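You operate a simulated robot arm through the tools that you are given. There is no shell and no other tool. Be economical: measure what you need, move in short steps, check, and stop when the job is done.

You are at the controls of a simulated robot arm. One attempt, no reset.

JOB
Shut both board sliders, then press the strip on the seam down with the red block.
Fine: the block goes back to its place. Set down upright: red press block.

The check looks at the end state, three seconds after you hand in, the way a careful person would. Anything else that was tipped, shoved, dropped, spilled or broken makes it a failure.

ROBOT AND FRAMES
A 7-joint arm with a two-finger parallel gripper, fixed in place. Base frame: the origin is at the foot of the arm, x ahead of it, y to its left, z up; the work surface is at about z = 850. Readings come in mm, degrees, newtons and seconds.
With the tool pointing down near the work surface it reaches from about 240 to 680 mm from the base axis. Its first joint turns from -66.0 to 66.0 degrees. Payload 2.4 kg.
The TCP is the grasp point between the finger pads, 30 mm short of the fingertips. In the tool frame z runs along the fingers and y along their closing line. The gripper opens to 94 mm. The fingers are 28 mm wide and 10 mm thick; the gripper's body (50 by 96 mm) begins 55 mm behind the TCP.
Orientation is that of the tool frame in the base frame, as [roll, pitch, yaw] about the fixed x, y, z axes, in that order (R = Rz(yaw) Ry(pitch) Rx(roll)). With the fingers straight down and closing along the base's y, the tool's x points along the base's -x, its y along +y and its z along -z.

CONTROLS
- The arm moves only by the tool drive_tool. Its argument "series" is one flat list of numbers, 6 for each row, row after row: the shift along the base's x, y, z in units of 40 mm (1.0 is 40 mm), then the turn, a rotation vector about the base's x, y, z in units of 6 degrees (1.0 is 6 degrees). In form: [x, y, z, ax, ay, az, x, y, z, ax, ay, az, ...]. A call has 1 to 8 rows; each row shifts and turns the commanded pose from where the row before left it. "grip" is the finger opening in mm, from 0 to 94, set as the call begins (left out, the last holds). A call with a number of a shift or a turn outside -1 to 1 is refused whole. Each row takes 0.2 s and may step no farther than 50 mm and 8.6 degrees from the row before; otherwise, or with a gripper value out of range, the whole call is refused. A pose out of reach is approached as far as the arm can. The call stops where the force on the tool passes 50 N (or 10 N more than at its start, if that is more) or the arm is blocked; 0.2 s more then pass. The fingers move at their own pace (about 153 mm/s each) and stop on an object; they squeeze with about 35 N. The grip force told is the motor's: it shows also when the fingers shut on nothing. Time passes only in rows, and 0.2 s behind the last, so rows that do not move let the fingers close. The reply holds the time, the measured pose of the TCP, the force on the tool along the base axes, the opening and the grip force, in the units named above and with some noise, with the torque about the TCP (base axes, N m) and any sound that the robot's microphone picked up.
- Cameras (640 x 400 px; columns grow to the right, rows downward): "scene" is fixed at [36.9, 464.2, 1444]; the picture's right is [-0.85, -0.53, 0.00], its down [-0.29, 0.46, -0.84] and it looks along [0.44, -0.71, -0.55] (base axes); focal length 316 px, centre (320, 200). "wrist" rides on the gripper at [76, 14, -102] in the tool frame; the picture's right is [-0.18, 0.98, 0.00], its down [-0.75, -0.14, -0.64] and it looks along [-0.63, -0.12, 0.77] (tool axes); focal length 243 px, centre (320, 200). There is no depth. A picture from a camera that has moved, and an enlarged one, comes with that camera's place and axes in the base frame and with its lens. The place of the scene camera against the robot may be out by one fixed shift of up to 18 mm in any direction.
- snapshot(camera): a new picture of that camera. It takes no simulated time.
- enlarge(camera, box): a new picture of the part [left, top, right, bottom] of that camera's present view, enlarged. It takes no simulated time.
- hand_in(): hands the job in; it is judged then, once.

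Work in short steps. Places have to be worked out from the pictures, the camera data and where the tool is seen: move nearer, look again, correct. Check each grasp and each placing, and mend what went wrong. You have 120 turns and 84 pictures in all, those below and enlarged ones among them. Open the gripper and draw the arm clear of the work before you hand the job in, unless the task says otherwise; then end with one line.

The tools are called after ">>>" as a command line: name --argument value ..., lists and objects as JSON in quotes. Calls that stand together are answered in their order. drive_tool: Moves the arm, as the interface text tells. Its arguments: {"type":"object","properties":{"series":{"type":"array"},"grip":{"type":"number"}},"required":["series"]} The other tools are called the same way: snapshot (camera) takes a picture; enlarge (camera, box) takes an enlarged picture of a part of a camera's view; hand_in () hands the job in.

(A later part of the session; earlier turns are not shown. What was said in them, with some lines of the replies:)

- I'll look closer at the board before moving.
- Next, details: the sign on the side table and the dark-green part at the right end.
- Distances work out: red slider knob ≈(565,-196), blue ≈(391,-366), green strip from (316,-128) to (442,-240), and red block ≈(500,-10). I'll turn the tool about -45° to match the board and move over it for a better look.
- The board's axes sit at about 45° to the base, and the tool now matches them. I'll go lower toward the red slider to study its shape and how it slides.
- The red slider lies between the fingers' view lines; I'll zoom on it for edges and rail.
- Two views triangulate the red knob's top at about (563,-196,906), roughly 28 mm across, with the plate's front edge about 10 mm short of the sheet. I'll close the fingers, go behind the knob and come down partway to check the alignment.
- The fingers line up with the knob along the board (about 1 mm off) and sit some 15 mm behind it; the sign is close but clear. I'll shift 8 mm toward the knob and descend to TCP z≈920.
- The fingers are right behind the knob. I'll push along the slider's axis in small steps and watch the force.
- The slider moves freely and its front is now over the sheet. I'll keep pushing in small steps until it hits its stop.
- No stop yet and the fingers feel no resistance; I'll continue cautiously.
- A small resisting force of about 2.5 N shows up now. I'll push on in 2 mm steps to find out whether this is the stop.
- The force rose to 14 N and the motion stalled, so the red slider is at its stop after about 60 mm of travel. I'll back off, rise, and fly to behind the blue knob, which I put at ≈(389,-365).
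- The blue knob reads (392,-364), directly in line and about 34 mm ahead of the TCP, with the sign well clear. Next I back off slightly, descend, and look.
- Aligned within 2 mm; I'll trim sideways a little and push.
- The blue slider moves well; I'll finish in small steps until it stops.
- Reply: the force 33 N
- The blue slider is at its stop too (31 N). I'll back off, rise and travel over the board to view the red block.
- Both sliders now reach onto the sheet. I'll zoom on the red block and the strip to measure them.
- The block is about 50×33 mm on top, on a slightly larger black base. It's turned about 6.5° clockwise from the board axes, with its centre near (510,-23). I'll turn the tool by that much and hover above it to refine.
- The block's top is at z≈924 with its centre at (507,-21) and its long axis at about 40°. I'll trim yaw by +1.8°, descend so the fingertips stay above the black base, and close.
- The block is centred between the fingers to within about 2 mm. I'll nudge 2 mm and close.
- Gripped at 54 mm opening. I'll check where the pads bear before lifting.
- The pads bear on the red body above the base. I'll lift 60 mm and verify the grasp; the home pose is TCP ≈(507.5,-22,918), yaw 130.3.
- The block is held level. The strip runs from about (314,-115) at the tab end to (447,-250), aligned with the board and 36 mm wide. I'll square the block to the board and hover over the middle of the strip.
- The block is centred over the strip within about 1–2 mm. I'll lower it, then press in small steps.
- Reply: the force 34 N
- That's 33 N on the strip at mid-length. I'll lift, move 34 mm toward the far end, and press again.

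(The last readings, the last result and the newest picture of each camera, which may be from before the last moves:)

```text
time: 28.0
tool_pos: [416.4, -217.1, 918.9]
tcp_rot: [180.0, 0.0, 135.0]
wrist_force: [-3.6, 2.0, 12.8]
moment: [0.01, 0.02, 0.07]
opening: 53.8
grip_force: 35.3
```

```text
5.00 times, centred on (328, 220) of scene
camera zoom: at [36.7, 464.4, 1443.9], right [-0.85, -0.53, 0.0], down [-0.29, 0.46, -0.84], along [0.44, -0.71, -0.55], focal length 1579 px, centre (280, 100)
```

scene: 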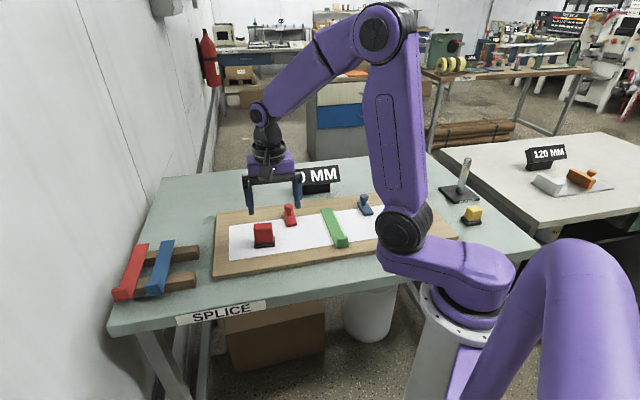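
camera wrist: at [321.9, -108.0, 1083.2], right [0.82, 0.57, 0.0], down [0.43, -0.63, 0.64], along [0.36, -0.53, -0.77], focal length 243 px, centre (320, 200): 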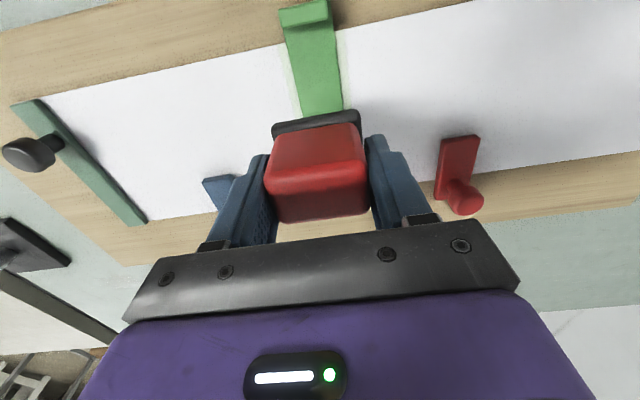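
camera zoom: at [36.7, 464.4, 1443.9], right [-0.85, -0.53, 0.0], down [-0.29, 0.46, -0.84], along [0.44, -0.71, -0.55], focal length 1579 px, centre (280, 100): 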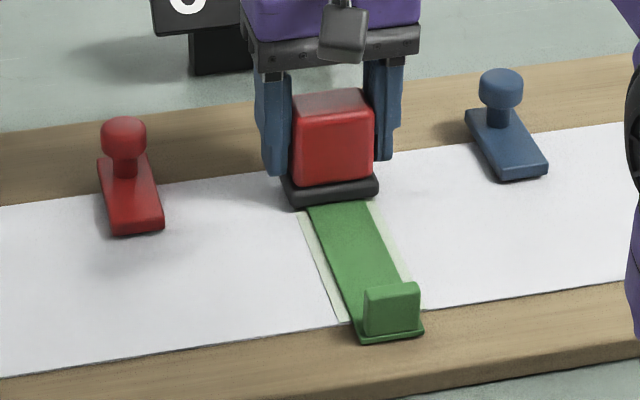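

Only 13 N here. I'll press 4–5 mm further for about 30 N.

>>> drive_tool --series '[0, 0, -0.06, 0, 0, 0, 0, 0, -0.06, 0, 0, 0]'

```text
time: 28.6
tool_pos: [417.3, -218.9, 915.6]
tcp_rot: [179.9, 0.3, 135.0]
wrist_force: [-7.6, 3.4, 48.9]
moment: [0.02, 0.19, -0.01]
opening: 54.0
grip_force: 35.1
```

That gave 49 N, so it's firmly pressed. I'll lift, go back one station, and press again to about 35 N.

>>> drive_tool --series '[0, 0, 0.5, 0, 0, 0, -0.55, 0.55, 0, 0, 0, 0, 0, 0, -0.3, 0, 0, 0, 0, 0, -0.1, 0, 0, 0, 0, 0, -0.06, 0, 0, 0]'

```text
time: 29.8
tool_pos: [393.6, -195.3, 913.9]
tcp_rot: [180.0, 0.1, 135.1]
wrist_force: [-1.7, 4.5, 20.4]
moment: [0.01, -0.02, 0.0]
opening: 53.9
grip_force: 35.1
```

20 N here; a little further.

>>> drive_tool --series '[0, 0, -0.04, 0, 0, 0, 0, 0, 0, 0, 0, 0]'

>>> snapshot --camera "wrist"

```text
time: 30.3
tool_pos: [395.2, -195.8, 915.7]
tcp_rot: [180.0, 0.2, 135.0]
wrist_force: [-4.3, 3.5, 17.8]
moment: [-0.04, 0.15, -0.01]
opening: 54.0
grip_force: 35.1
stopped in row 2: the force on the tool passed its limit (the readings are from after the stop); the commanded pose is now the measured one
```

```text
38 pictures are left
camera wrist: at [350.8, -132.2, 1016.7], right [0.82, 0.57, 0.0], down [0.43, -0.63, 0.65], along [0.37, -0.53, -0.76], focal length 243 px, centre (320, 200)
```

wrist: 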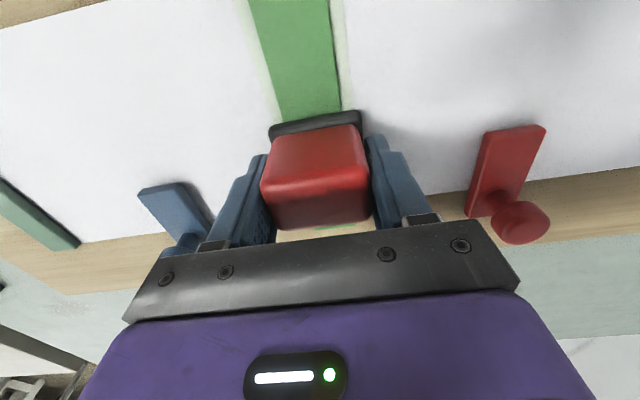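

It peaked near 50 N, so that part is well pressed. I'll lift and hover near the tab end at s≈45 mm, checking clearance to the tab before pressing.

>>> drive_tool --series '[0, 0, 0.6, 0, 0, 0, -0.61, 0.61, 0, 0, 0, 0, -0.61, 0.61, 0, 0, 0, 0]'

>>> snapshot --camera "wrist"

>>> enlarge --camera "scene" --box '[290, 190, 386, 260]'

```text
time: 31.1
tool_pos: [346.2, -145.4, 937.5]
tcp_rot: [180.0, 0.2, 135.0]
wrist_force: [0.1, 0.4, -1.0]
moment: [-0.04, -0.01, 0.03]
opening: 54.0
grip_force: 35.1
```

```text
37 pictures are left
camera wrist: at [301.3, -81.5, 1038.8], right [0.82, 0.57, 0.0], down [0.43, -0.63, 0.64], along [0.37, -0.53, -0.76], focal length 243 px, centre (320, 200)
```

wrist: 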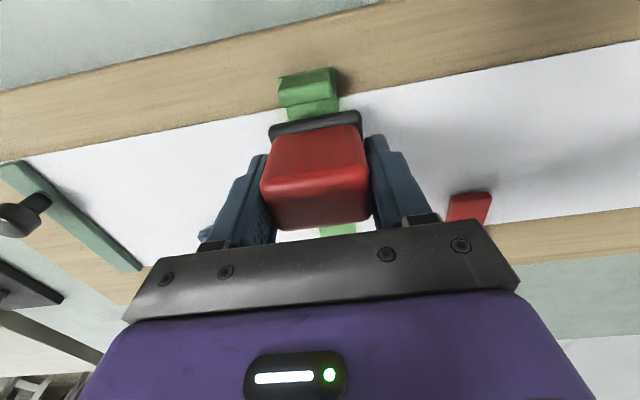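

```text
5.71 times, centred on (338, 225) of scene
camera zoom: at [36.9, 464.2, 1444.0], right [-0.85, -0.53, 0.0], down [-0.29, 0.46, -0.84], along [0.44, -0.71, -0.55], focal length 1805 px, centre (217, 57)
```

zoom: 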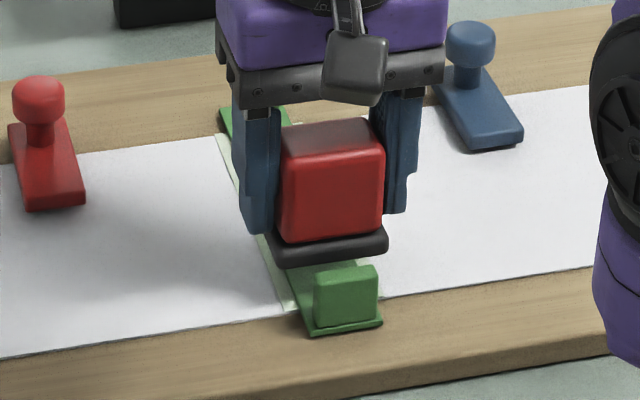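

The base's front edge is about 5 mm behind the tab. I'll move 4 mm away for margin and press.

>>> drive_tool --series '[0.07, -0.07, 0, 0, 0, 0, 0, 0, -0.4, 0, 0, 0, 0, 0, -0.1, 0, 0, 0, 0, 0, -0.06, 0, 0, 0, 0, 0, -0.06, 0, 0, 0]'

>>> enlarge --camera "scene" --box '[290, 190, 386, 260]'

```text
time: 32.3
tool_pos: [349.4, -148.2, 915.9]
tcp_rot: [180.0, 0.4, 135.1]
wrist_force: [-4.5, 2.0, 23.1]
moment: [-0.03, 0.11, -0.04]
opening: 54.0
grip_force: 35.0
stopped in row 5: the force on the tool passed its limit (the readings are from after the stop); the commanded pose is now the measured one
```

```text
5.71 times, centred on (338, 225) of scene
camera zoom: at [36.5, 464.4, 1443.9], right [-0.85, -0.53, 0.0], down [-0.29, 0.46, -0.84], along [0.44, -0.71, -0.55], focal length 1805 px, centre (217, 57)
```

zoom: 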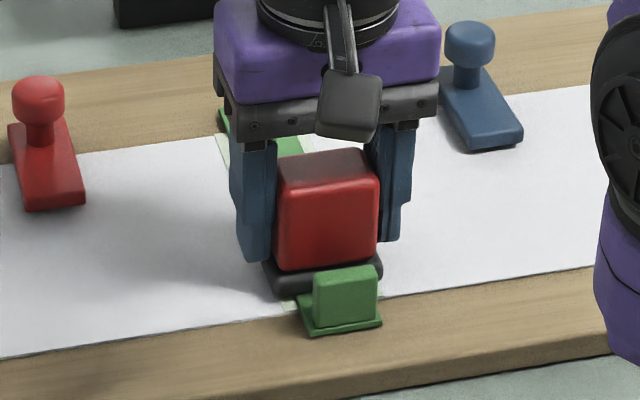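

This station passed 50 N. For even coverage I'll re-press at mid-length and then at the far end.

>>> drive_tool --series '[0, 0, 0.5, 0, 0, 0, 0.6, -0.6, 0, 0, 0, 0, 0, 0, -0.4, 0, 0, 0, 0, 0, -0.1, 0, 0, 0, 0, 0, -0.05, 0, 0, 0]'

>>> drive_tool --series '[0, 0, 0.55, 0, 0, 0, 0.7, -0.7, 0, 0, 0, 0, 0.7, -0.7, 0, 0, 0, 0, 0, 0, -0.4, 0, 0, 0, 0, 0, -0.1, 0, 0, 0, 0, 0, -0.05, 0, 0, 0]'

```text
time: 33.6
tool_pos: [376.2, -173.6, 915.6]
tcp_rot: [180.0, 0.6, 135.1]
wrist_force: [-4.5, 1.9, 20.5]
moment: [0.02, 0.23, -0.02]
opening: 54.1
grip_force: 34.8
stopped in row 5: the force on the tool passed its limit (the readings are from after the stop); the commanded pose is now the measured one
```

```text
time: 35.0
tool_pos: [431.8, -231.5, 915.4]
tcp_rot: [179.8, 0.7, 135.1]
wrist_force: [-2.1, 1.8, 16.3]
moment: [0.1, 0.25, 0.0]
opening: 53.8
grip_force: 34.8
```

All stations are pressed. I'll lift to about z 990, heading back, and inspect the strip.

>>> drive_tool --series '[0, 0, 0.9, 0, 0, 0, 0, 0, 0.9, 0, 0, 0, 0.6, 0.8, 0, 0, 0, 0, 0.6, 0.8, 0, 0, 0, 0, 0.5, 0.8, 0, 0, 0, 0]'

>>> snapshot --camera "wrist"

>>> enlarge --camera "scene" --box '[210, 170, 400, 270]'

```text
time: 36.2
tool_pos: [500.3, -135.3, 987.0]
tcp_rot: [179.9, 0.6, 135.0]
wrist_force: [-0.9, -0.4, -1.3]
moment: [-0.02, -0.03, 0.03]
opening: 54.0
grip_force: 35.3
```

```text
34 pictures are left
camera wrist: at [455.6, -70.0, 1087.5], right [0.83, 0.56, 0.0], down [0.43, -0.63, 0.65], along [0.37, -0.53, -0.76], focal length 243 px, centre (320, 200)
```

wrist: 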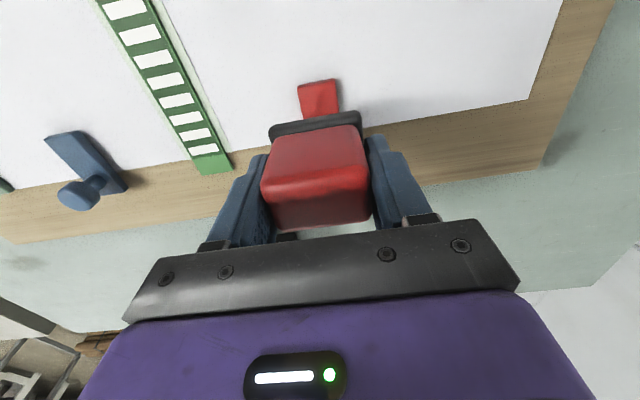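

```text
3.37 times, centred on (305, 220) of scene
camera zoom: at [37.0, 464.2, 1444.0], right [-0.85, -0.53, 0.0], down [-0.29, 0.46, -0.84], along [0.44, -0.71, -0.55], focal length 1064 px, centre (370, 133)
```

zoom: 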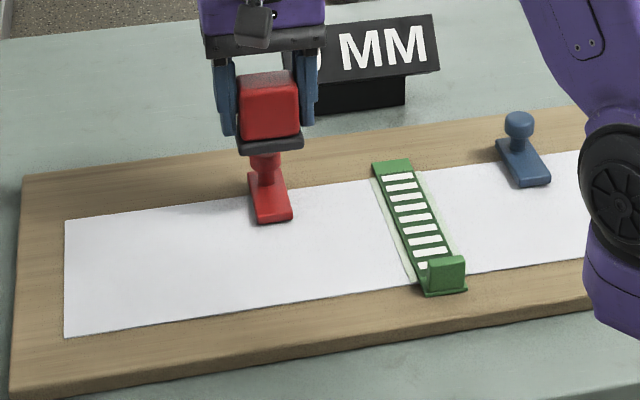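

The strip now shows white marks along it, apparently indicating where it's bonded. I'll zoom to see that the whole length is marked.

>>> enlarge --camera "scene" --box '[312, 208, 360, 260]'

>>> enlarge --camera "wrist" --box '[70, 0, 250, 180]'

```text
7.69 times, centred on (336, 234) of scene
camera zoom: at [37.0, 464.2, 1444.0], right [-0.85, -0.53, 0.0], down [-0.29, 0.46, -0.84], along [0.44, -0.71, -0.55], focal length 2429 px, centre (197, -62)
```

zoom: 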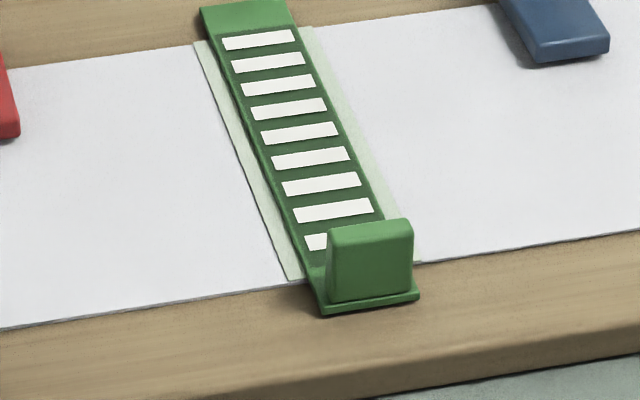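

```text
2.22 times, centred on (160, 90) of wrist
camera zoom: at [455.6, -70.0, 1087.5], right [0.83, 0.56, 0.0], down [0.43, -0.63, 0.65], along [0.37, -0.53, -0.76], focal length 539 px, centre (676, 444)
```

zoom: 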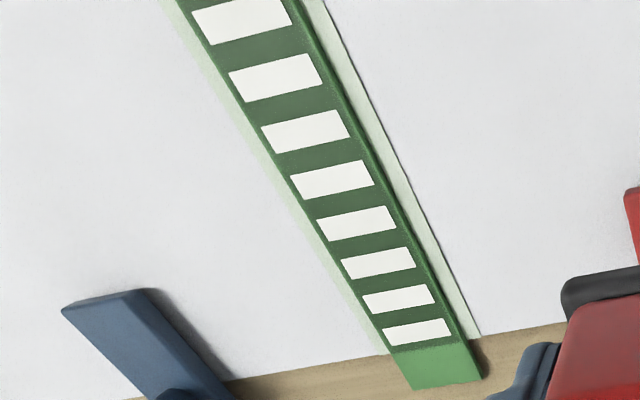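

All nine marks across the full seam show, so the pressing took. Now I'll return the block over its home spot, restoring tilt and yaw.

>>> drive_tool --series '[0.06, 0.943, 0, 0.0233, 0.0233, -0.26, 0.06, 0.943, 0, 0.0233, 0.0233, -0.26, 0.06, 0.943, 0, 0.0233, 0.0233, -0.26, 0, 0, -0.7, 0, 0, 0]'

>>> snapshot --camera "wrist"

>>> enlarge --camera "scene" --box '[236, 190, 364, 270]'

```text
time: 37.2
tool_pos: [508.0, -20.8, 958.7]
tcp_rot: [179.9, 0.0, 130.4]
wrist_force: [-0.8, -0.1, -0.8]
moment: [0.02, 0.02, 0.03]
opening: 53.7
grip_force: 35.1
```

```text
30 pictures are left
camera wrist: at [469.5, 46.2, 1060.5], right [0.87, 0.5, 0.0], down [0.38, -0.67, 0.64], along [0.32, -0.56, -0.77], focal length 243 px, centre (320, 200)
```

wrist: 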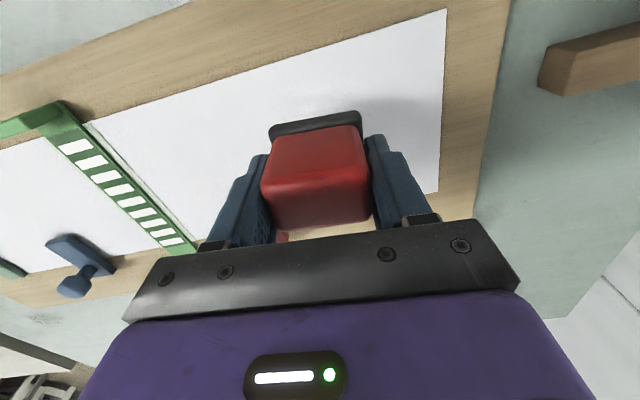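

```text
5.00 times, centred on (300, 230) of scene
camera zoom: at [36.9, 464.2, 1444.0], right [-0.85, -0.53, 0.0], down [-0.29, 0.46, -0.84], along [0.44, -0.71, -0.55], focal length 1579 px, centre (420, 50)
```

zoom: 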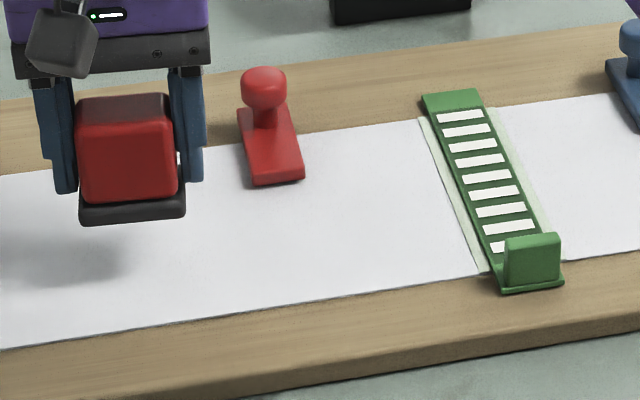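

Over the home spot (508,-21) at the right yaw. I'll lower gently and watch the contact force.

>>> drive_tool --series '[0, -0.02, -0.45, 0, 0, 0, 0, 0, -0.45, 0, 0, 0, 0, 0, -0.05, 0, 0, 0, 0, 0, -0.05, 0, 0, 0]'

```text
time: 38.2
tool_pos: [506.1, -21.5, 920.3]
tcp_rot: [179.9, 0.0, 130.4]
wrist_force: [0.4, -0.7, -1.8]
moment: [0.0, -0.01, -0.03]
opening: 53.9
grip_force: 34.8
```

No contact yet; continue in 1 mm steps.

>>> drive_tool --series '[0, 0, -0.03, 0, 0, 0, 0, 0, -0.03, 0, 0, 0, 0, 0, -0.025, 0, 0, 0]'

```text
time: 39.0
tool_pos: [505.8, -22.3, 916.8]
tcp_rot: [179.9, 0.0, 130.5]
wrist_force: [0.3, -0.4, -0.5]
moment: [-0.02, 0.02, -0.01]
opening: 53.9
grip_force: 34.9
```

>>> drive_tool --series '[0.01, 0, -0.025, 0, 0, 0, 0.01, 0, -0.025, 0, 0, 0, 0, 0, 0, 0, 0, 0]'

>>> enlarge --camera "scene" --box '[240, 200, 304, 250]'

```text
time: 39.8
tool_pos: [507.7, -21.8, 912.6]
tcp_rot: [179.9, 0.0, 130.5]
wrist_force: [0.3, -0.6, -1.8]
moment: [0.0, 0.03, 0.02]
opening: 54.0
grip_force: 35.1
```

```text
8.00 times, centred on (272, 225) of scene
camera zoom: at [36.9, 464.2, 1444.0], right [-0.85, -0.53, 0.0], down [-0.29, 0.46, -0.84], along [0.44, -0.71, -0.55], focal length 2526 px, centre (704, 0)
```

zoom: 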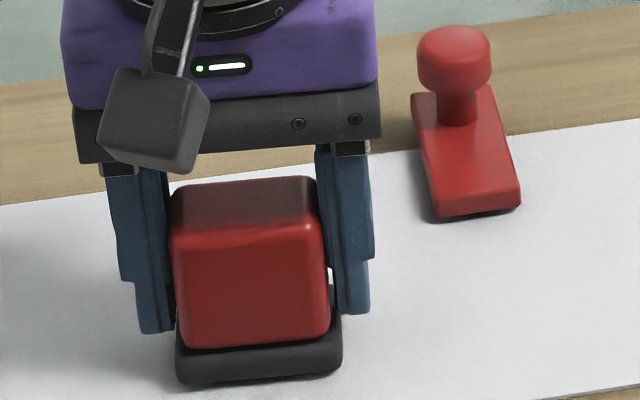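

The image is nearly the same as the original; the block is perhaps 1 mm above the sheet. Lower a bit more.

>>> drive_tool --series '[-0.02, -0.015, -0.025, 0, 0, 0, 0, 0, -0.02, 0, 0, 0]'

```text
time: 40.4
tool_pos: [506.9, -22.0, 912.8]
tcp_rot: [179.9, 0.0, 130.4]
wrist_force: [-1.6, 0.7, 8.4]
moment: [-0.2, 0.19, -0.05]
opening: 53.8
grip_force: 34.7
```

Contact at about 8 N. I'll ease off slightly, open, then rise straight up.

>>> drive_tool --series '[0, 0, 0.02, 0, 0, 0]'

>>> drive_tool --series '[0, 0, 0, 0, 0, 0, 0, 0, 0, 0, 0, 0]' --grip 94

>>> drive_tool --series '[0, 0, 0.4, 0, 0, 0, 0, 0, 0.8, 0, 0, 0, 0, 0, 0.9, 0, 0, 0, 0, 0, 0.9, 0, 0, 0]'

>>> snapshot --camera "wrist"

>>> enlarge --camera "scene" --box '[200, 160, 440, 310]'

```text
time: 40.8
tool_pos: [507.2, -23.3, 912.1]
tcp_rot: [180.0, 0.0, 130.4]
wrist_force: [0.9, 0.0, -1.4]
moment: [0.01, -0.01, 0.02]
opening: 54.0
grip_force: 34.6
```

```text
time: 41.4
tool_pos: [507.8, -22.2, 912.1]
tcp_rot: [179.9, 0.0, 130.4]
wrist_force: [-0.8, -0.4, -0.7]
moment: [0.02, 0.0, 0.01]
opening: 94.1
grip_force: 0.1
```

```text
time: 42.4
tool_pos: [506.6, -22.3, 1033.4]
tcp_rot: [179.9, -0.1, 130.4]
wrist_force: [-0.7, -0.3, 0.1]
moment: [0.02, 0.01, 0.02]
opening: 93.8
grip_force: 0.0
```

```text
27 pictures are left
camera wrist: at [467.4, 43.9, 1134.2], right [0.87, 0.5, 0.0], down [0.38, -0.67, 0.64], along [0.32, -0.56, -0.77], focal length 243 px, centre (320, 200)
```

wrist: 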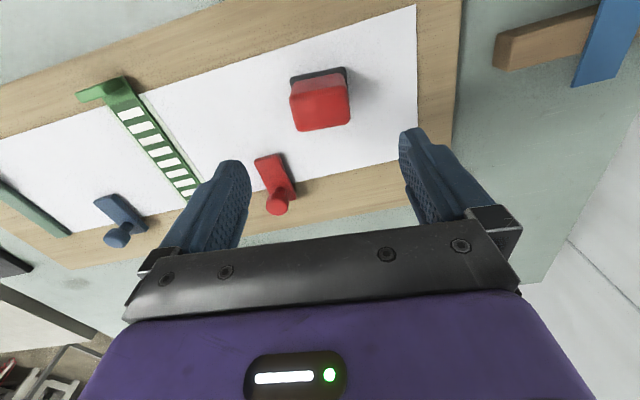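

```text
2.67 times, centred on (320, 235) of scene
camera zoom: at [36.9, 464.2, 1444.0], right [-0.85, -0.53, 0.0], down [-0.29, 0.46, -0.84], along [0.44, -0.71, -0.55], focal length 842 px, centre (320, 107)
```

zoom: 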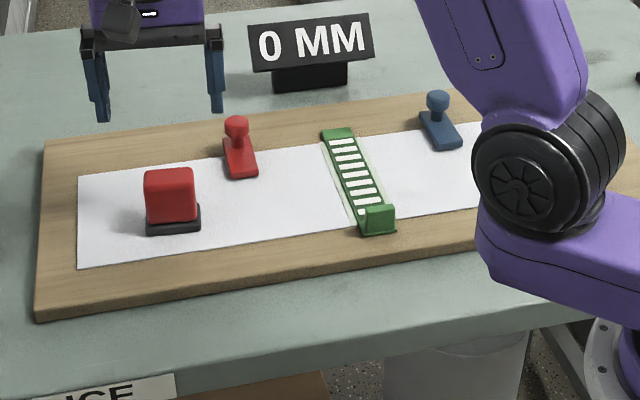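

The block stands exactly where it began, and the sign is unmoved. One last zoom to check the marks near the tab and both sliders.

>>> enlarge --camera "wrist" --box '[70, 60, 310, 260]'

```text
2.00 times, centred on (190, 160) of wrist
camera zoom: at [467.4, 43.9, 1134.2], right [0.87, 0.5, 0.0], down [0.38, -0.67, 0.64], along [0.32, -0.56, -0.77], focal length 485 px, centre (580, 280)
```

zoom: 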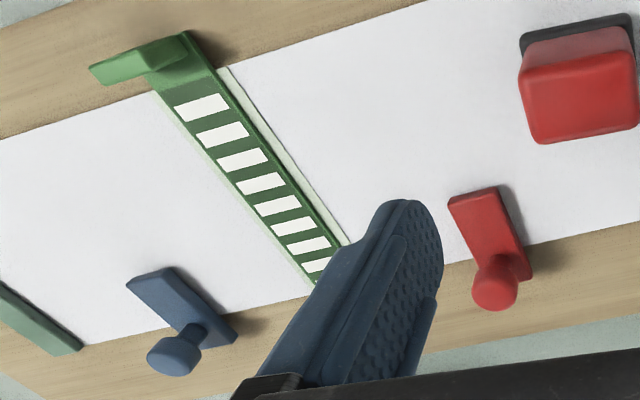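

All marks are present right up to the tab and both sliders are shut. I'll raise the arm further clear and hand in.

>>> drive_tool --series '[-0.4, 0, 0.8, 0, 0, 0, -0.4, 0, 0.8, 0, 0, 0, -0.4, 0, 0.8, 0, 0, 0]'

>>> hand_in

```text
time: 43.2
tool_pos: [460.7, -23.9, 1130.4]
tcp_rot: [179.9, -0.1, 130.4]
wrist_force: [-0.1, 0.1, -0.2]
moment: [0.0, 0.02, -0.02]
opening: 94.1
grip_force: 0.1
```

```text
The job is handed in.
```

I pushed the red and blue board sliders shut to their stops, pressed the seam strip down along its full length with the red block, and set the block back upright in its original spot; the job is handed in.
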